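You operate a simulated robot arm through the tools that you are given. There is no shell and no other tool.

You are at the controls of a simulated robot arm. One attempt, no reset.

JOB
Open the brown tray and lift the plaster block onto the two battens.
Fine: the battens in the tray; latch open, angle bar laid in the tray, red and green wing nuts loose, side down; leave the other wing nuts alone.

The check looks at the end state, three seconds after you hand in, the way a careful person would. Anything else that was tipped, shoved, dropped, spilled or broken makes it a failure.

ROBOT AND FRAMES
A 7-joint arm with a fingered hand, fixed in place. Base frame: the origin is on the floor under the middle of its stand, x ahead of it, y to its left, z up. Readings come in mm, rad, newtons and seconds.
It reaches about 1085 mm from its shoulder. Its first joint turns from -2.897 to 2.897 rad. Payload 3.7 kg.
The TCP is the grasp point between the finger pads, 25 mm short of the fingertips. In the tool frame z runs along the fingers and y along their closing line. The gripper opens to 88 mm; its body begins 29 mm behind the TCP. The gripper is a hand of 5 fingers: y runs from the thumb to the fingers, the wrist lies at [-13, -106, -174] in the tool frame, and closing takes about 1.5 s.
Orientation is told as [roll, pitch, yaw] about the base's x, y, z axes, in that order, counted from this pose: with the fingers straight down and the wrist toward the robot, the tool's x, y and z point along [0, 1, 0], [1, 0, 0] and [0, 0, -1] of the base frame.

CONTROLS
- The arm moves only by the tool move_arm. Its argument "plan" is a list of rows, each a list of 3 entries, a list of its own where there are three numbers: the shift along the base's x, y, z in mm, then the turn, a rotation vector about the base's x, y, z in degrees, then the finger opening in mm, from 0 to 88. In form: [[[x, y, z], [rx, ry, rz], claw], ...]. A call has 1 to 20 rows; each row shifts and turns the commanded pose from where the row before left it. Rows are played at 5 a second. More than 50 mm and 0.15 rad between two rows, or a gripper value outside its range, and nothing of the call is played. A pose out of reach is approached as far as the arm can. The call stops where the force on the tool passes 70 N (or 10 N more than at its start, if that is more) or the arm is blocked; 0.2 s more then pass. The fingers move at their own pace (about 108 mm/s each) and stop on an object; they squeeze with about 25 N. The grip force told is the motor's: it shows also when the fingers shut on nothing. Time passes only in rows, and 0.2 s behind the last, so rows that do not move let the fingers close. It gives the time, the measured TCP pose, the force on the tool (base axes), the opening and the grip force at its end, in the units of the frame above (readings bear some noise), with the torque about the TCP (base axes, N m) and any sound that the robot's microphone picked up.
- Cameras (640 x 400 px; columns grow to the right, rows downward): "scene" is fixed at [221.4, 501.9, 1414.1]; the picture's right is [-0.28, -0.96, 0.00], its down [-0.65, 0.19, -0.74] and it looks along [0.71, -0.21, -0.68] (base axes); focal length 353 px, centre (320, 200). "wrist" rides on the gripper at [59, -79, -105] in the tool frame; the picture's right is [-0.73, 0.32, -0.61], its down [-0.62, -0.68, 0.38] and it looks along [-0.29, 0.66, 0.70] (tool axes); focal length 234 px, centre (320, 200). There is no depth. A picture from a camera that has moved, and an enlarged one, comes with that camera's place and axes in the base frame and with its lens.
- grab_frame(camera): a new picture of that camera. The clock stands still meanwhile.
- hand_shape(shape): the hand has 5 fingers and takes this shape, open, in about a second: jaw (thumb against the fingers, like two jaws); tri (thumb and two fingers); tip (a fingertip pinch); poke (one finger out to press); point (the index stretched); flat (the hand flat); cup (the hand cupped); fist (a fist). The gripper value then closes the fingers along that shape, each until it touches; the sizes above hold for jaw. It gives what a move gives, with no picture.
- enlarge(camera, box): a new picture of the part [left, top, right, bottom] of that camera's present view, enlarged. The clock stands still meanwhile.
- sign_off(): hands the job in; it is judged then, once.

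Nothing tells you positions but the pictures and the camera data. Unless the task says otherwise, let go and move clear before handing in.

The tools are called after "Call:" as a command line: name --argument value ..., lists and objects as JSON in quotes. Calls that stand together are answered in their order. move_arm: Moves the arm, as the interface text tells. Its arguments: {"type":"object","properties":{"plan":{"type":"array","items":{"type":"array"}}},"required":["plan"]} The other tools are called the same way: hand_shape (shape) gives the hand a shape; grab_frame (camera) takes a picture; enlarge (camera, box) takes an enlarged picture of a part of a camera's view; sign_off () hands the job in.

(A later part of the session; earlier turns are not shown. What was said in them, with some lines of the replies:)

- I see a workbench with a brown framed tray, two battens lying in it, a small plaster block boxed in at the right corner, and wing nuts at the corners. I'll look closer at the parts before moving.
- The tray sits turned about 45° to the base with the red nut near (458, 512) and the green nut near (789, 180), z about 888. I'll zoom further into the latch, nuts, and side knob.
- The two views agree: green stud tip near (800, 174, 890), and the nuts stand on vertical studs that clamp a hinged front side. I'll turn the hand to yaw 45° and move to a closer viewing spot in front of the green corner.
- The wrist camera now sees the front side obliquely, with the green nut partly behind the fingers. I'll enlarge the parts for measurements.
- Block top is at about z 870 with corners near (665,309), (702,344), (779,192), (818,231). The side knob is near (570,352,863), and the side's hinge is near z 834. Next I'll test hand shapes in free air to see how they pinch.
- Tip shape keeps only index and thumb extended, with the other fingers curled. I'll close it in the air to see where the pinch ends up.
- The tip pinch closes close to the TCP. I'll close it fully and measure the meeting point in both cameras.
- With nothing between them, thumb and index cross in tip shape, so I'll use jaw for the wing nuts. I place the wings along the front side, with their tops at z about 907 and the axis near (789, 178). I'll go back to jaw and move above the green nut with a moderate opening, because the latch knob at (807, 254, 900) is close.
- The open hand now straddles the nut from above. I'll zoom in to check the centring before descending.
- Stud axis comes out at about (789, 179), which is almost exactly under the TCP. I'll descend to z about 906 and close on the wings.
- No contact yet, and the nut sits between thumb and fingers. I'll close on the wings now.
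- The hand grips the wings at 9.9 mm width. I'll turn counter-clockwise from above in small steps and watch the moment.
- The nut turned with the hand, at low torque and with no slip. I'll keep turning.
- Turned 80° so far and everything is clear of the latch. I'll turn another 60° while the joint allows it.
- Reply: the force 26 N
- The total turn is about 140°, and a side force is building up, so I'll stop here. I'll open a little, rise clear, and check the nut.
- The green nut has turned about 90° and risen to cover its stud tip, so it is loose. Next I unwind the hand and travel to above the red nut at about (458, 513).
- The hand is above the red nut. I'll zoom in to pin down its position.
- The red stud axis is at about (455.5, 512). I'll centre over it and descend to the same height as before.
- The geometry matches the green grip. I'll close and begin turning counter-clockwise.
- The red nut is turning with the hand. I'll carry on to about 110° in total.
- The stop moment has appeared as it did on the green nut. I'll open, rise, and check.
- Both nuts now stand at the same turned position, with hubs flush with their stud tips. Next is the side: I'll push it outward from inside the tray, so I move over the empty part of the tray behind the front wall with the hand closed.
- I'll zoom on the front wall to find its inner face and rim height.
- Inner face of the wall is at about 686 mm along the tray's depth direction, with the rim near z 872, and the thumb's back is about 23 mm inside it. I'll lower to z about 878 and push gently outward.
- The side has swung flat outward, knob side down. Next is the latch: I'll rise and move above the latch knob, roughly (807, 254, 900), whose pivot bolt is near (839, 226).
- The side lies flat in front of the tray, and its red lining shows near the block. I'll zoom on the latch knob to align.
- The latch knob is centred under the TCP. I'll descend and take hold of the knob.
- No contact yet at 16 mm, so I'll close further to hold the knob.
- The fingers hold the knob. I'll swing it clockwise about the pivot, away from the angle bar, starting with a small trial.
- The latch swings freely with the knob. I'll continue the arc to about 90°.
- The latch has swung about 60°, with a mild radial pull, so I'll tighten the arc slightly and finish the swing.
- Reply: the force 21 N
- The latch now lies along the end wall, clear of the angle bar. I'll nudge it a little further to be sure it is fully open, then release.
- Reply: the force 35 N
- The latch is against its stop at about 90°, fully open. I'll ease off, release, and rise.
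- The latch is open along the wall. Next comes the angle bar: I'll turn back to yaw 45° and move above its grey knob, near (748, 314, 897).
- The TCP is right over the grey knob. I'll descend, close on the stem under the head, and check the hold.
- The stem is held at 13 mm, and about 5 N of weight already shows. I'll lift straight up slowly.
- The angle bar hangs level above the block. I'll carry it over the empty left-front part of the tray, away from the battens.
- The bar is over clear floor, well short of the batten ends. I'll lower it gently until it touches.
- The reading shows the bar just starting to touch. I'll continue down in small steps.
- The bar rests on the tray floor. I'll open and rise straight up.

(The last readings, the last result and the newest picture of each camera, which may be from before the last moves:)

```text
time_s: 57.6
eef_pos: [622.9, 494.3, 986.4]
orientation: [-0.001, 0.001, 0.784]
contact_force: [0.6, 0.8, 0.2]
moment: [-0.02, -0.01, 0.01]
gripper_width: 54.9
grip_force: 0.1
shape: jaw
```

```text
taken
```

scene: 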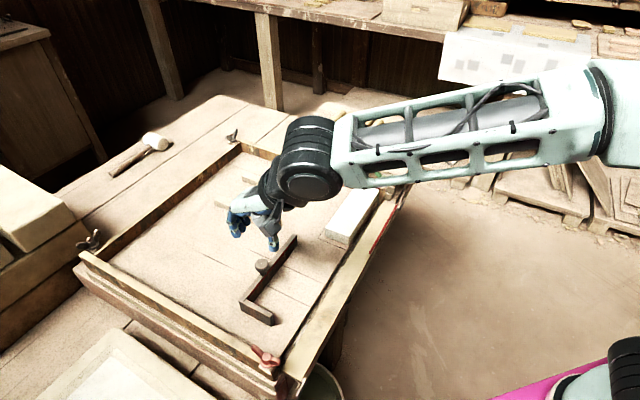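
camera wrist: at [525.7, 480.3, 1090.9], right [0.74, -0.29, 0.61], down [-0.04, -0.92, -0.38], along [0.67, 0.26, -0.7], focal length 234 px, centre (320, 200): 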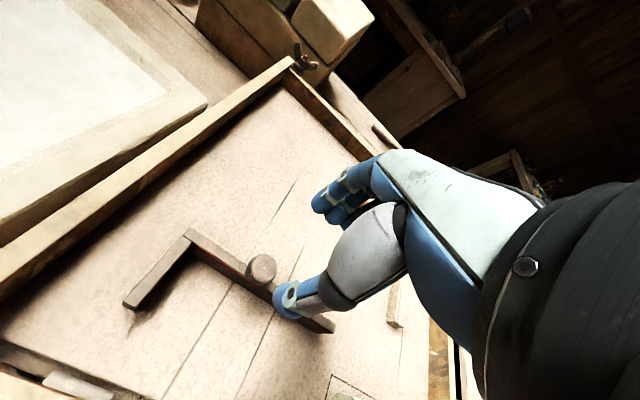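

The angle bar now stands safely in the tray with its knob up. I'll move above the plaster block and measure it again.

Call:
move_arm --plan '[[[17, -32, 0], [0, 0, 0], 75], [[20, -38, 0], [0, 0, 0], 75], [[20, -39, 0], [0, 0, 0], 75], [[21, -39, 0], [0, 0, 0], 75], [[20, -39, 0], [0, 0, 0], 75], [[20, -38, 0], [0, 0, 0], 75]]'

Call:
grab_frame --camera "wrist"

Call:
enlarge --camera "scene" --box '[290, 140, 420, 260]'

Call:
enlarge --camera "scene" --box '[200, 150, 330, 250]'

```text
time_s: 59.0
eef_pos: [741.7, 270.2, 987.1]
orientation: [-0.001, 0.0, 0.788]
contact_force: [-0.1, 0.1, 1.3]
moment: [-0.04, -0.02, 0.0]
gripper_width: 74.8
grip_force: 0.0
shape: jaw
```

```text
taken
camera wrist: at [644.5, 255.6, 1091.7], right [0.74, -0.28, 0.61], down [-0.04, -0.92, -0.38], along [0.67, 0.26, -0.7], focal length 234 px, centre (320, 200)
```

wrist: 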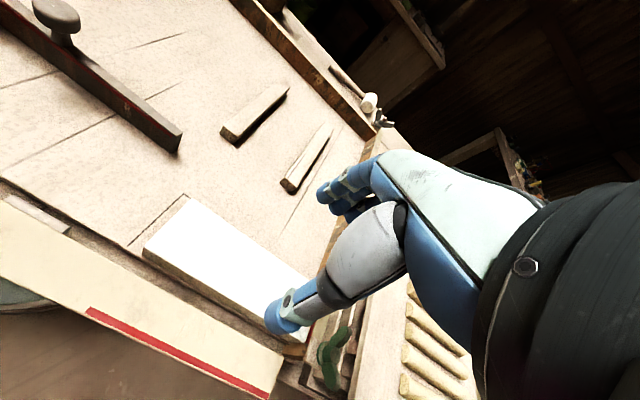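

```text
3.33 times, centred on (355, 200) of scene
camera zoom: at [221.4, 501.9, 1414.1], right [-0.28, -0.96, 0.0], down [-0.65, 0.19, -0.74], along [0.71, -0.21, -0.68], focal length 1176 px, centre (203, 200)
```

zoom: 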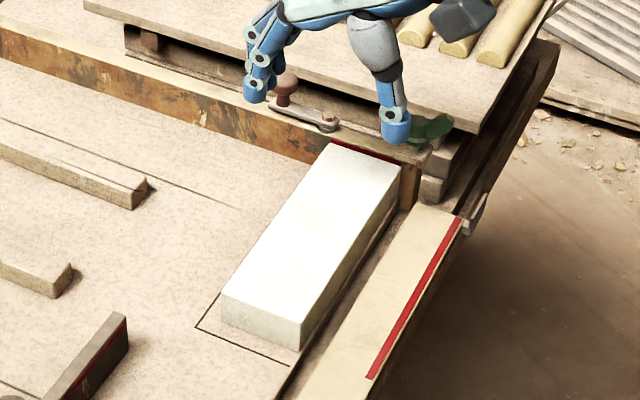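

```text
4.00 times, centred on (265, 200) of scene
camera zoom: at [221.4, 501.9, 1414.1], right [-0.28, -0.96, 0.0], down [-0.65, 0.19, -0.74], along [0.71, -0.21, -0.68], focal length 1412 px, centre (540, 200)
```

zoom: 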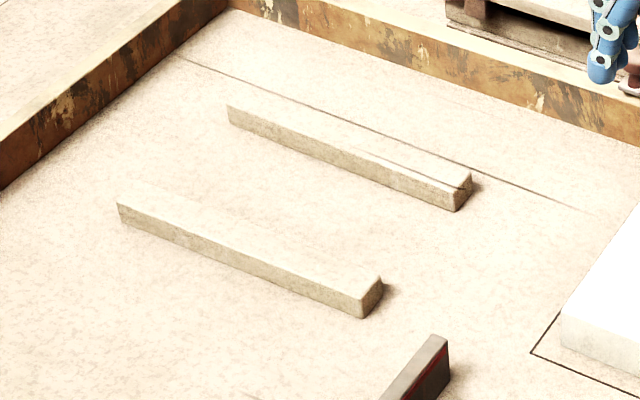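

I'll zoom the wrist view on the block and battens to measure block height and the target position.

Call:
enlarge --camera "wrist" --box '[120, 180, 320, 360]'

Call:
enlarge --camera "wrist" --box '[150, 60, 350, 210]'

Call:
enlarge --camera "scene" --box '[320, 200, 380, 250]'

```text
2.22 times, centred on (220, 270) of wrist
camera zoom: at [644.5, 255.6, 1091.7], right [0.74, -0.28, 0.61], down [-0.04, -0.92, -0.38], along [0.67, 0.26, -0.7], focal length 520 px, centre (542, 44)
```

zoom: 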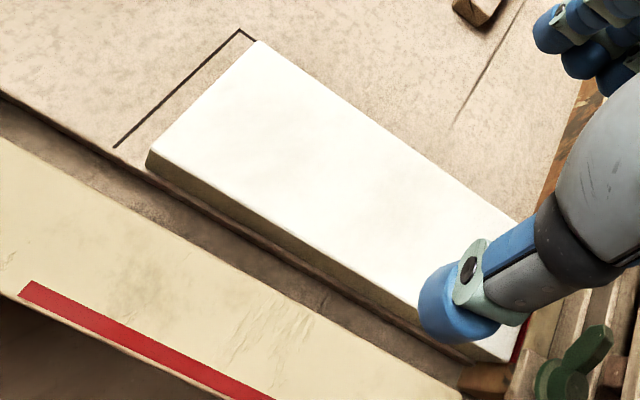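

```text
2.67 times, centred on (250, 135) of wrist
camera zoom: at [644.5, 255.6, 1091.7], right [0.74, -0.28, 0.61], down [-0.04, -0.92, -0.38], along [0.67, 0.26, -0.7], focal length 624 px, centre (507, 373)
```

zoom: 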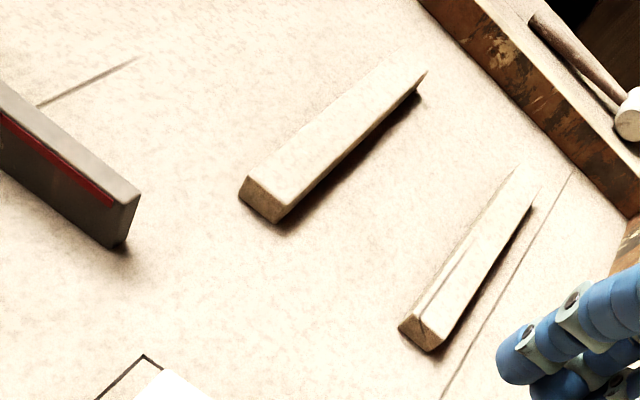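

```text
8.00 times, centred on (350, 225) of scene
camera zoom: at [221.4, 501.9, 1414.1], right [-0.28, -0.96, 0.0], down [-0.65, 0.19, -0.74], along [0.71, -0.21, -0.68], focal length 2824 px, centre (80, 0)
```

zoom: 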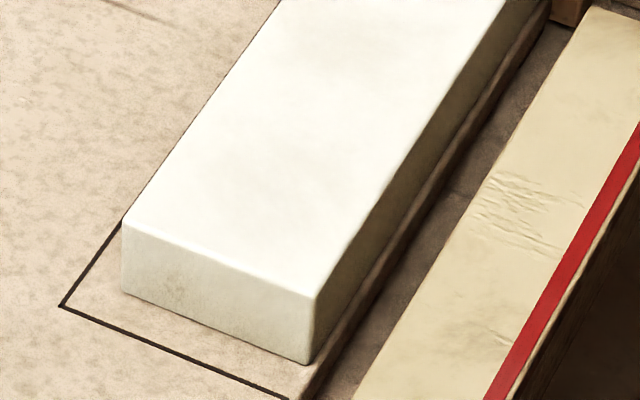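

Block spans z 845–871 with its centre near (741, 270), and the battens are centred near (852, 464), about 101 mm apart, tops near z 859. The block needs a shift of about (111, 194). I'll descend around it with fingertips just above the tray floor.

Call:
move_arm --plan '[[[0, 0, -25], [0, 0, 0], 82], [[0, 0, -25], [0, 0, 0], 82], [[0, 0, -25], [0, 0, 0], 82], [[0, 0, -20], [0, 0, 0], 82], [[0, 0, -10], [0, 0, 0], 82], [[0, 0, -6], [0, 0, 0], 82], [[0, 0, 0], [0, 0, 0], 82]]'

Call:
enlarge --camera "scene" --box '[300, 140, 410, 250]'

Call:
enlarge --camera "wrist" --box '[180, 140, 400, 360]'

```text
time_s: 60.6
eef_pos: [740.3, 268.9, 875.3]
orientation: [0.0, 0.001, 0.783]
contact_force: [-0.4, -0.5, 0.2]
moment: [0.0, 0.01, 0.03]
gripper_width: 81.7
grip_force: 0.0
shape: jaw
```

```text
3.64 times, centred on (355, 195) of scene
camera zoom: at [221.4, 501.9, 1414.1], right [-0.28, -0.96, 0.0], down [-0.65, 0.19, -0.74], along [0.71, -0.21, -0.68], focal length 1284 px, centre (193, 218)
```

zoom: 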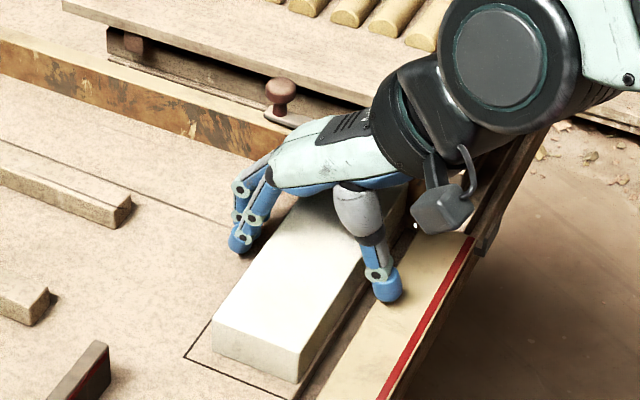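

```text
1.82 times, centred on (290, 250) of wrist
camera zoom: at [643.8, 255.6, 979.5], right [0.74, -0.29, 0.61], down [-0.04, -0.92, -0.38], along [0.67, 0.26, -0.7], focal length 426 px, centre (374, 109)
```

zoom: 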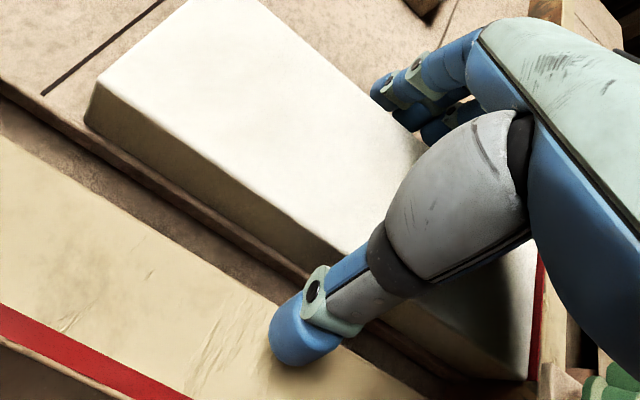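

The hand straddles the block, with the thumb in front and the fingers behind. I'll close on it.

Call:
move_arm --plan '[[[0, 0, 0], [0, 0, 0], 62], [[0, 0, 0], [0, 0, 0], 55], [[0, 0, 0], [0, 0, 0], 45], [[0, 0, 0], [0, 0, 0], 40], [[0, 0, 0], [0, 0, 0], 40], [[0, 0, 0], [0, 0, 0], 40], [[0, 0, 0], [0, 0, 0], 40]]'

Call:
enlarge --camera "scene" --box '[300, 140, 410, 250]'

Call:
enlarge --camera "wrist" --box '[180, 140, 400, 360]'

```text
time_s: 62.2
eef_pos: [740.3, 269.4, 873.5]
orientation: [0.001, -0.001, 0.784]
contact_force: [0.3, -0.5, 0.1]
moment: [-0.07, 0.05, 0.09]
gripper_width: 50.4
grip_force: 24.9
shape: jaw
```

```text
3.64 times, centred on (355, 195) of scene
camera zoom: at [221.4, 501.9, 1414.1], right [-0.28, -0.96, 0.0], down [-0.65, 0.19, -0.74], along [0.71, -0.21, -0.68], focal length 1284 px, centre (193, 218)
```

zoom: 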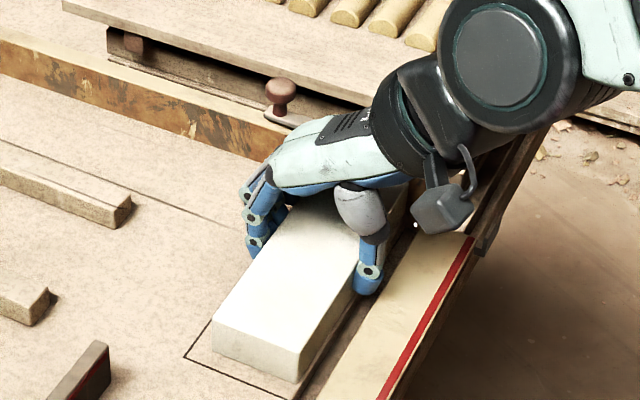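

```text
1.82 times, centred on (290, 250) of wrist
camera zoom: at [643.9, 255.6, 979.7], right [0.74, -0.29, 0.61], down [-0.04, -0.92, -0.38], along [0.67, 0.26, -0.7], focal length 426 px, centre (374, 109)
```

zoom: 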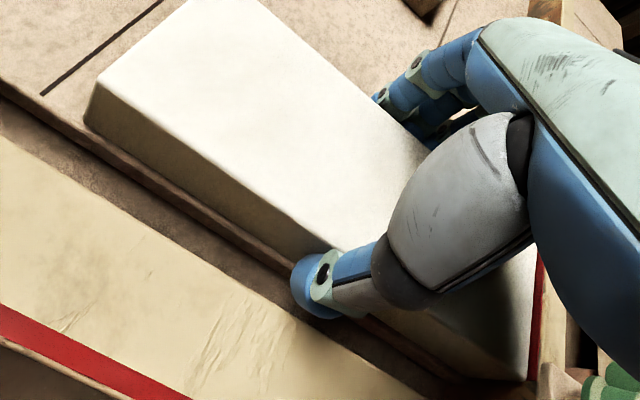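

The block is held at 50.4 mm width. I'll lift slowly and watch the weight and tilt.

Call:
move_arm --plan '[[[0, 0, 3], [0, 0, 0], 40], [[0, 0, 5], [0, 0, 0], 40], [[0, 0, 7], [0, 0, 0], 40]]'

Call:
enlarge --camera "scene" --box '[300, 140, 410, 250]'

```text
time_s: 63.0
eef_pos: [741.1, 269.1, 890.9]
orientation: [0.001, 0.001, 0.785]
contact_force: [-0.8, -0.2, -4.6]
moment: [0.0, 0.04, 0.0]
gripper_width: 50.6
grip_force: 25.0
shape: jaw
```

```text
3.64 times, centred on (355, 195) of scene
camera zoom: at [221.4, 501.9, 1414.1], right [-0.28, -0.96, 0.0], down [-0.65, 0.19, -0.74], along [0.71, -0.21, -0.68], focal length 1284 px, centre (193, 218)
```

zoom: 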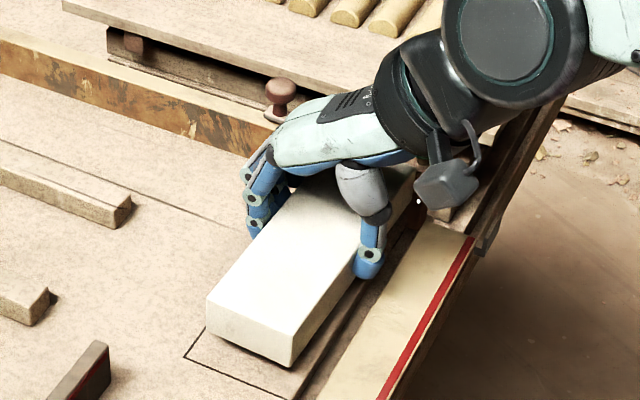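

The block lifts level at 4.6 N. I'll raise it above the latch knob's height and carry it over the battens.

Call:
move_arm --plan '[[[0, 0, 12], [0, 0, 0], 40], [[0, 0, 18], [0, 0, 0], 40], [[0, 0, 18], [0, 0, 0], 40], [[6, 11, 0], [0, 0, 0], 40], [[12, 21, 0], [0, 0, 0], 40], [[16, 28, 0], [0, 0, 0], 40], [[17, 30, 0], [0, 0, 0], 40], [[17, 30, 0], [0, 0, 0], 40], [[17, 29, 0], [0, 0, 0], 40], [[14, 24, 0], [0, 0, 0], 40], [[9, 15, 0], [0, 0, 0], 40], [[3, 6, 0], [0, 0, 0], 40], [[0, 0, 0], [0, 0, 0], 40]]'

Call:
grab_frame --camera "scene"

Call:
enlarge --camera "scene" --box '[190, 120, 350, 250]'

Call:
grab_frame --camera "wrist"

```text
time_s: 65.8
eef_pos: [851.7, 463.0, 937.8]
orientation: [0.0, 0.001, 0.786]
contact_force: [0.5, -1.0, -4.5]
moment: [0.0, -0.03, -0.01]
gripper_width: 50.5
grip_force: 25.7
shape: jaw
```

```text
taken
```

scene: 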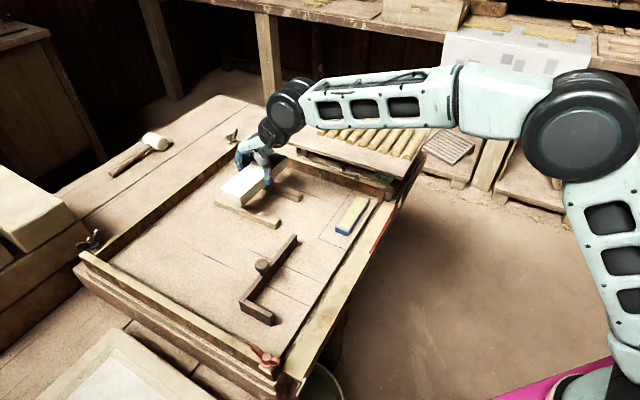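

```text
3.08 times, centred on (270, 185) of scene
camera zoom: at [221.4, 501.9, 1414.1], right [-0.28, -0.96, 0.0], down [-0.65, 0.19, -0.74], along [0.71, -0.21, -0.68], focal length 1086 px, centre (474, 246)
```

zoom: 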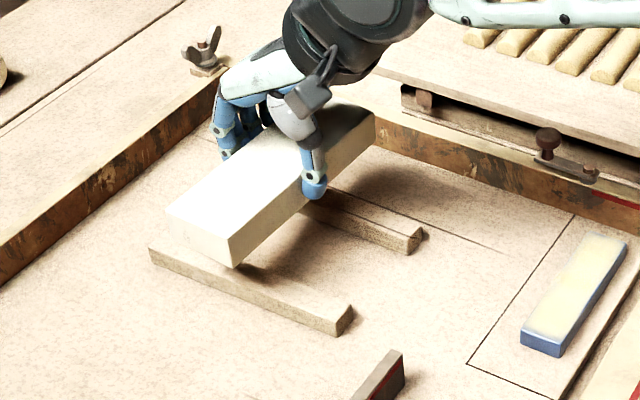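

```text
taken
camera wrist: at [754.8, 450.1, 1043.0], right [0.74, -0.29, 0.61], down [-0.04, -0.92, -0.38], along [0.67, 0.26, -0.7], focal length 234 px, centre (320, 200)
```

wrist: 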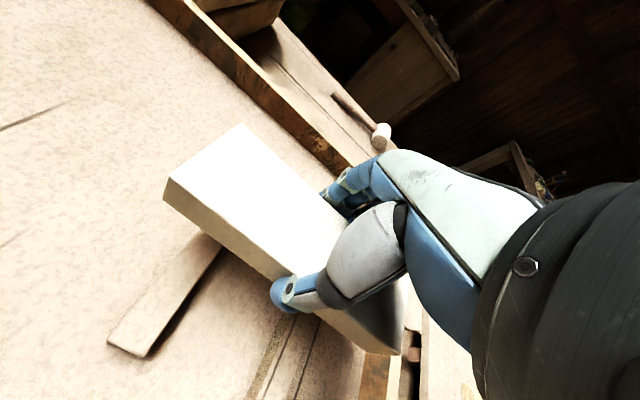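

The block is level above the battens, and a yellow-and-blue master has come into view where the block stood, undisturbed. I'll lower the block toward the batten tops.

Call:
move_arm --plan '[[[0, 0, -12], [0, 0, 0], 40], [[0, 0, -12], [0, 0, 0], 40], [[0, 0, -10], [0, 0, 0], 40], [[0, 0, -6], [0, 0, 0], 40], [[0, 0, -4], [0, 0, 0], 40]]'

Call:
enlarge --camera "scene" --box '[200, 130, 320, 240]'

Call:
enlarge --camera "wrist" --box '[80, 100, 440, 380]'

```text
time_s: 67.0
eef_pos: [852.5, 463.1, 894.7]
orientation: [0.001, 0.0, 0.785]
contact_force: [0.5, 1.0, -4.0]
moment: [0.0, 0.05, 0.0]
gripper_width: 50.3
grip_force: 25.1
shape: jaw
```

```text
3.64 times, centred on (260, 185) of scene
camera zoom: at [221.4, 501.9, 1414.1], right [-0.28, -0.96, 0.0], down [-0.65, 0.19, -0.74], along [0.71, -0.21, -0.68], focal length 1284 px, centre (538, 254)
```

zoom: 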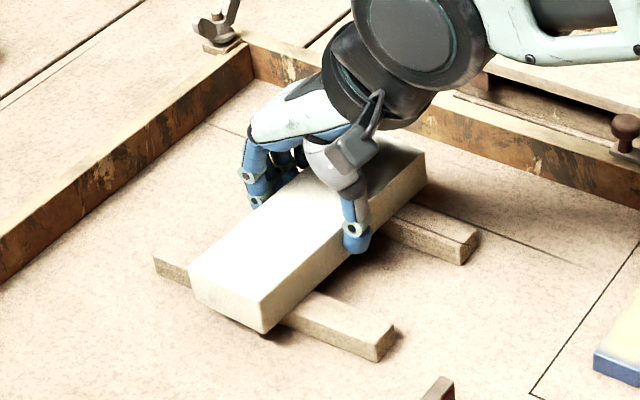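

```text
1.43 times, centred on (260, 240) of wrist
camera zoom: at [754.9, 450.0, 998.2], right [0.74, -0.29, 0.61], down [-0.04, -0.92, -0.38], along [0.67, 0.26, -0.7], focal length 334 px, centre (406, 143)
```

zoom: 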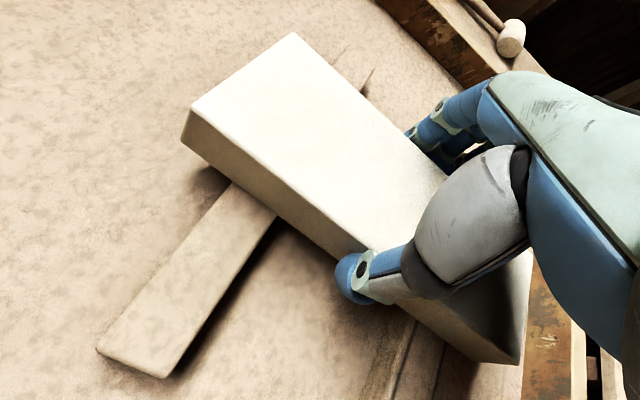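

The block is well centred over both battens, with overhang at each end. I'll lower in 2 mm steps to contact.

Call:
move_arm --plan '[[[0, 0, -2], [0, 0, 0], 40], [[0, 0, -2], [0, 0, 0], 40], [[0, 0, -1.5], [0, 0, 0], 40]]'

```text
time_s: 67.8
eef_pos: [851.6, 463.4, 891.6]
orientation: [0.0, -0.005, 0.783]
contact_force: [0.4, -1.3, 19.4]
moment: [-0.1, 0.03, 0.03]
gripper_width: 50.4
grip_force: 25.1
shape: jaw
```

Contact: the block is pressing on the battens with about 20 N. I'll ease up slightly and look before releasing.

Call:
move_arm --plan '[[[0, 0, 1], [0, 0, 0], 40], [[0, 0, 0], [0, 0, 0], 40]]'

Call:
enlarge --camera "scene" --box '[220, 150, 310, 230]'

Call:
enlarge --camera "wrist" --box '[80, 100, 440, 380]'

```text
time_s: 68.4
eef_pos: [851.3, 463.5, 892.5]
orientation: [-0.001, -0.003, 0.784]
contact_force: [2.8, 1.0, 22.9]
moment: [-0.03, -0.08, 0.06]
gripper_width: 50.6
grip_force: 24.9
shape: jaw
```

```text
5.00 times, centred on (265, 190) of scene
camera zoom: at [221.4, 501.9, 1414.1], right [-0.28, -0.96, 0.0], down [-0.65, 0.19, -0.74], along [0.71, -0.21, -0.68], focal length 1765 px, centre (595, 250)
```

zoom: 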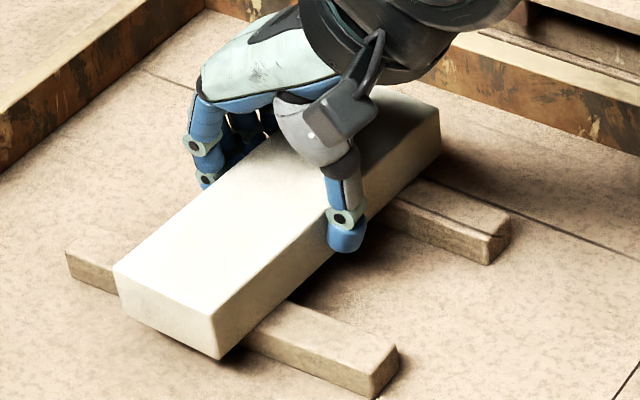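

```text
1.43 times, centred on (260, 240) of wrist
camera zoom: at [754.3, 449.7, 995.7], right [0.74, -0.29, 0.61], down [-0.04, -0.92, -0.39], along [0.67, 0.26, -0.69], focal length 334 px, centre (406, 143)
```

zoom: 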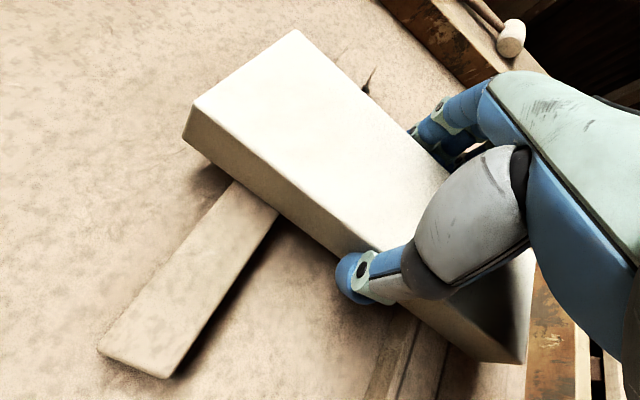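

The load is still on, so I'll rise 2 mm more to unload and then check that the block has settled.

Call:
move_arm --plan '[[[0, 0, 1], [0, 0, 0], 40], [[0, 0, 1], [0, 0, 0], 40], [[0, 0, 0], [0, 0, 0], 40]]'

```text
time_s: 69.2
eef_pos: [850.6, 463.2, 890.7]
orientation: [0.0, 0.001, 0.788]
contact_force: [3.5, 1.3, 14.9]
moment: [0.02, -0.09, 0.06]
gripper_width: 50.2
grip_force: 25.4
shape: jaw
```

Call:
move_arm --plan '[[[0, 0, 1], [0, 0, 0], 40], [[0, 0, 0], [0, 0, 0], 40], [[0, 0, 0], [0, 0, 0], 40]]'

Call:
enlarge --camera "scene" --box '[220, 150, 310, 230]'

```text
time_s: 70.0
eef_pos: [850.2, 463.0, 891.7]
orientation: [0.0, 0.0, 0.786]
contact_force: [2.4, 1.4, 6.2]
moment: [-0.01, -0.04, 0.06]
gripper_width: 50.4
grip_force: 25.1
shape: jaw
```

```text
5.00 times, centred on (265, 190) of scene
camera zoom: at [221.4, 501.9, 1414.1], right [-0.28, -0.96, 0.0], down [-0.65, 0.19, -0.74], along [0.71, -0.21, -0.68], focal length 1765 px, centre (595, 250)
```

zoom: 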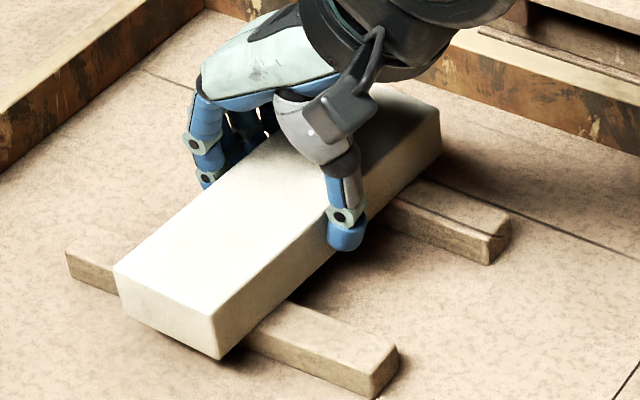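

The load is nearly off. I'll release now, opening gradually without moving, then rise.

Call:
move_arm --plan '[[[0, 0, 0.6], [0, 0, 0], 40], [[0, 0, 0], [0, 0, 0], 54], [[0, 0, 0], [0, 0, 0], 60], [[0, 0, 0], [0, 0, 0], 72], [[0, 0, 0], [0, 0, 0], 82], [[0, 0, 0], [0, 0, 0], 82]]'

Call:
enlarge --camera "scene" --box '[220, 150, 310, 230]'

Call:
enlarge --camera "wrist" --box '[80, 100, 440, 380]'

```text
time_s: 71.4
eef_pos: [851.9, 463.5, 894.4]
orientation: [0.001, 0.0, 0.786]
contact_force: [-0.6, -0.3, -0.2]
moment: [-0.02, -0.01, 0.01]
gripper_width: 81.6
grip_force: 0.1
shape: jaw
```

```text
5.00 times, centred on (265, 190) of scene
camera zoom: at [221.4, 501.9, 1414.1], right [-0.28, -0.96, 0.0], down [-0.65, 0.19, -0.74], along [0.71, -0.21, -0.68], focal length 1765 px, centre (595, 250)
```

zoom: 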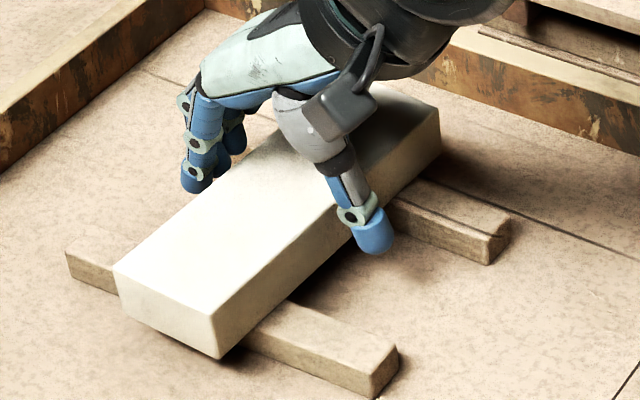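

```text
1.43 times, centred on (260, 240) of wrist
camera zoom: at [754.8, 449.7, 997.8], right [0.74, -0.29, 0.61], down [-0.04, -0.92, -0.38], along [0.67, 0.26, -0.7], focal length 334 px, centre (406, 143)
```

zoom: 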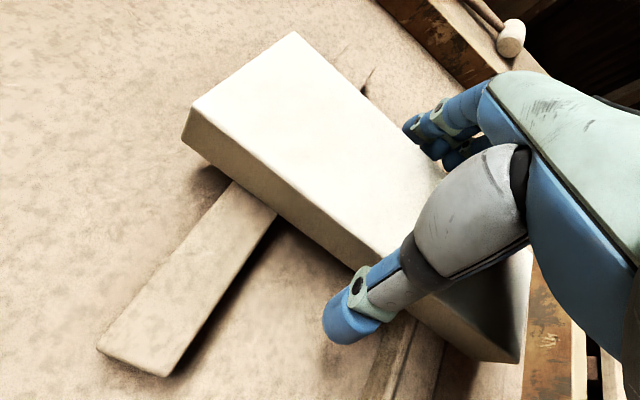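

The block sits still on both battens after release. I'll rise straight up, back away, and check the whole scene.

Call:
move_arm --plan '[[[0, 0, 15], [0, 0, 0], 82], [[0, 0, 25], [0, 0, 0], 82], [[0, 0, 35], [0, 0, 0], 82], [[0, 0, 40], [0, 0, 0], 82], [[-20, -25, 30], [0, 0, 0], 82], [[-35, -30, 10], [0, 0, 0], 82], [[-35, -30, 0], [0, 0, 0], 82], [[-35, -30, 0], [0, 0, 0], 82], [[-35, -30, 0], [0, 0, 0], 82], [[-35, -30, 0], [0, 0, 0], 82], [[-30, -35, 0], [0, 0, 0], 82], [[-30, -35, 0], [0, 0, 0], 82]]'

Call:
grab_frame --camera "scene"

Call:
grab_frame --camera "wrist"

```text
time_s: 74.0
eef_pos: [597.5, 217.4, 1046.6]
orientation: [0.002, 0.002, 0.786]
contact_force: [0.2, 1.1, -0.1]
moment: [-0.01, 0.01, -0.01]
gripper_width: 81.9
grip_force: 0.1
shape: jaw
```

```text
taken
```

scene: 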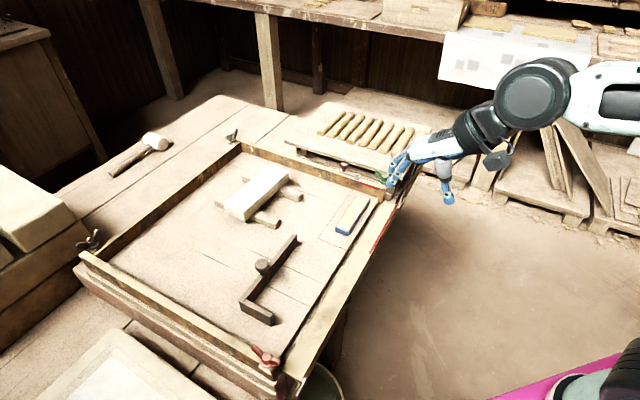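

```text
taken
camera wrist: at [499.8, 204.7, 1150.9], right [0.74, -0.28, 0.61], down [-0.04, -0.92, -0.38], along [0.67, 0.26, -0.7], focal length 234 px, centre (320, 200)
```

wrist: 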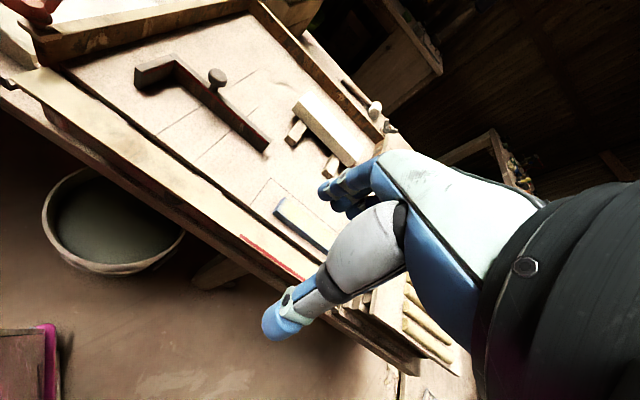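

Everything looks settled from here. I'll take a final close look at the block, master, nuts, and side before handing in.

Call:
enlarge --camera "scene" --box '[210, 150, 400, 260]'

Call:
enlarge --camera "scene" --box '[220, 220, 400, 400]'

Call:
enlarge --camera "wrist" --box '[200, 60, 400, 300]'

Call:
enlarge --camera "scene" --box '[60, 110, 260, 280]'

```text
3.37 times, centred on (305, 205) of scene
camera zoom: at [221.4, 501.9, 1414.1], right [-0.28, -0.96, 0.0], down [-0.65, 0.19, -0.74], along [0.71, -0.21, -0.68], focal length 1189 px, centre (370, 183)
```

zoom: 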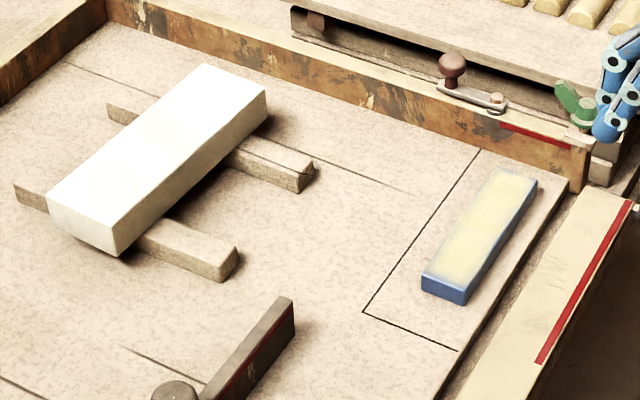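

```text
2.22 times, centred on (310, 310) of scene
camera zoom: at [221.4, 501.9, 1414.1], right [-0.28, -0.96, 0.0], down [-0.65, 0.19, -0.74], along [0.71, -0.21, -0.68], focal length 784 px, centre (342, -44)
```

zoom: 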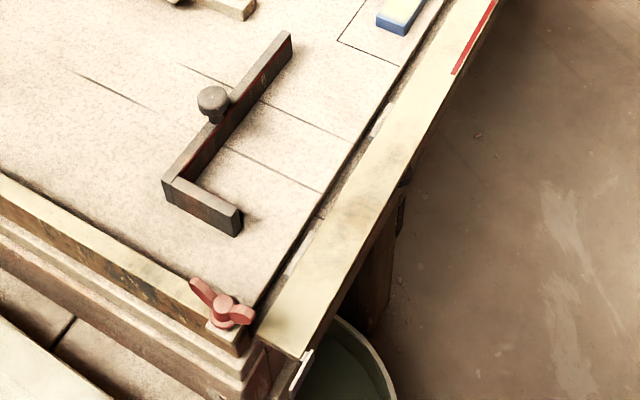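

```text
1.67 times, centred on (300, 180) of wrist
camera zoom: at [499.8, 204.7, 1150.9], right [0.74, -0.28, 0.61], down [-0.04, -0.92, -0.38], along [0.67, 0.26, -0.7], focal length 390 px, centre (353, 233)
```

zoom: 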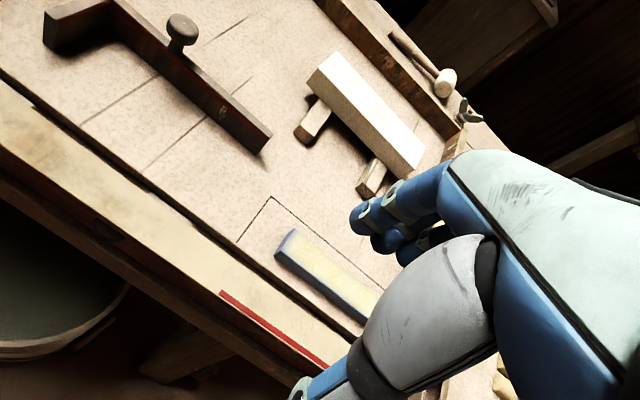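

```text
2.35 times, centred on (160, 195) of scene
camera zoom: at [221.4, 501.9, 1414.1], right [-0.28, -0.96, 0.0], down [-0.65, 0.19, -0.74], along [0.71, -0.21, -0.68], focal length 830 px, centre (696, 212)
```

zoom: 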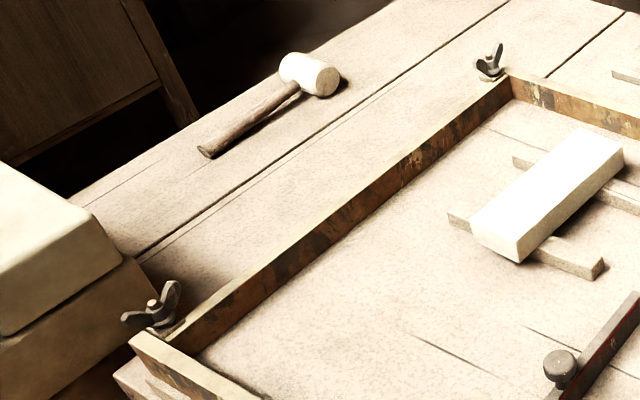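

The block rests on both battens and the angle bar stands in the tray. The latch and side are open, the red and green nuts are turned loose, and the two dark nuts and everything else are undisturbed. The hand is open and clear, so I'll hand in.

Call:
sign_off

```text
The job is handed in.
```

The plaster block is resting on the two battens in the tray, and I've handed the job in. I haven't seen the result of the check. My final pictures showed this:

- **Wing nuts:** The red and green nuts are both loose, turned about a quarter turn to their stops. I did not touch the two dark ones.
- **Side:** It swung down flat on its hinge when I pushed it from inside the tray.
- **Latch:** It is swung back about 90° against its stop, clear of where the angle bar sat.
- **Angle bar:** It stands in the empty left-front part of the tray, knob up and clear of the battens.
- **Block:** It sits level and centred across both battens. It stayed put when I let go.

Lifting the block uncovered a yellow-and-blue bar lying where the block had been. I took it to be the model the plaster was cast over and left it there.

I saw nothing else tipped or moved, and the hand was open and clear when I handed in.
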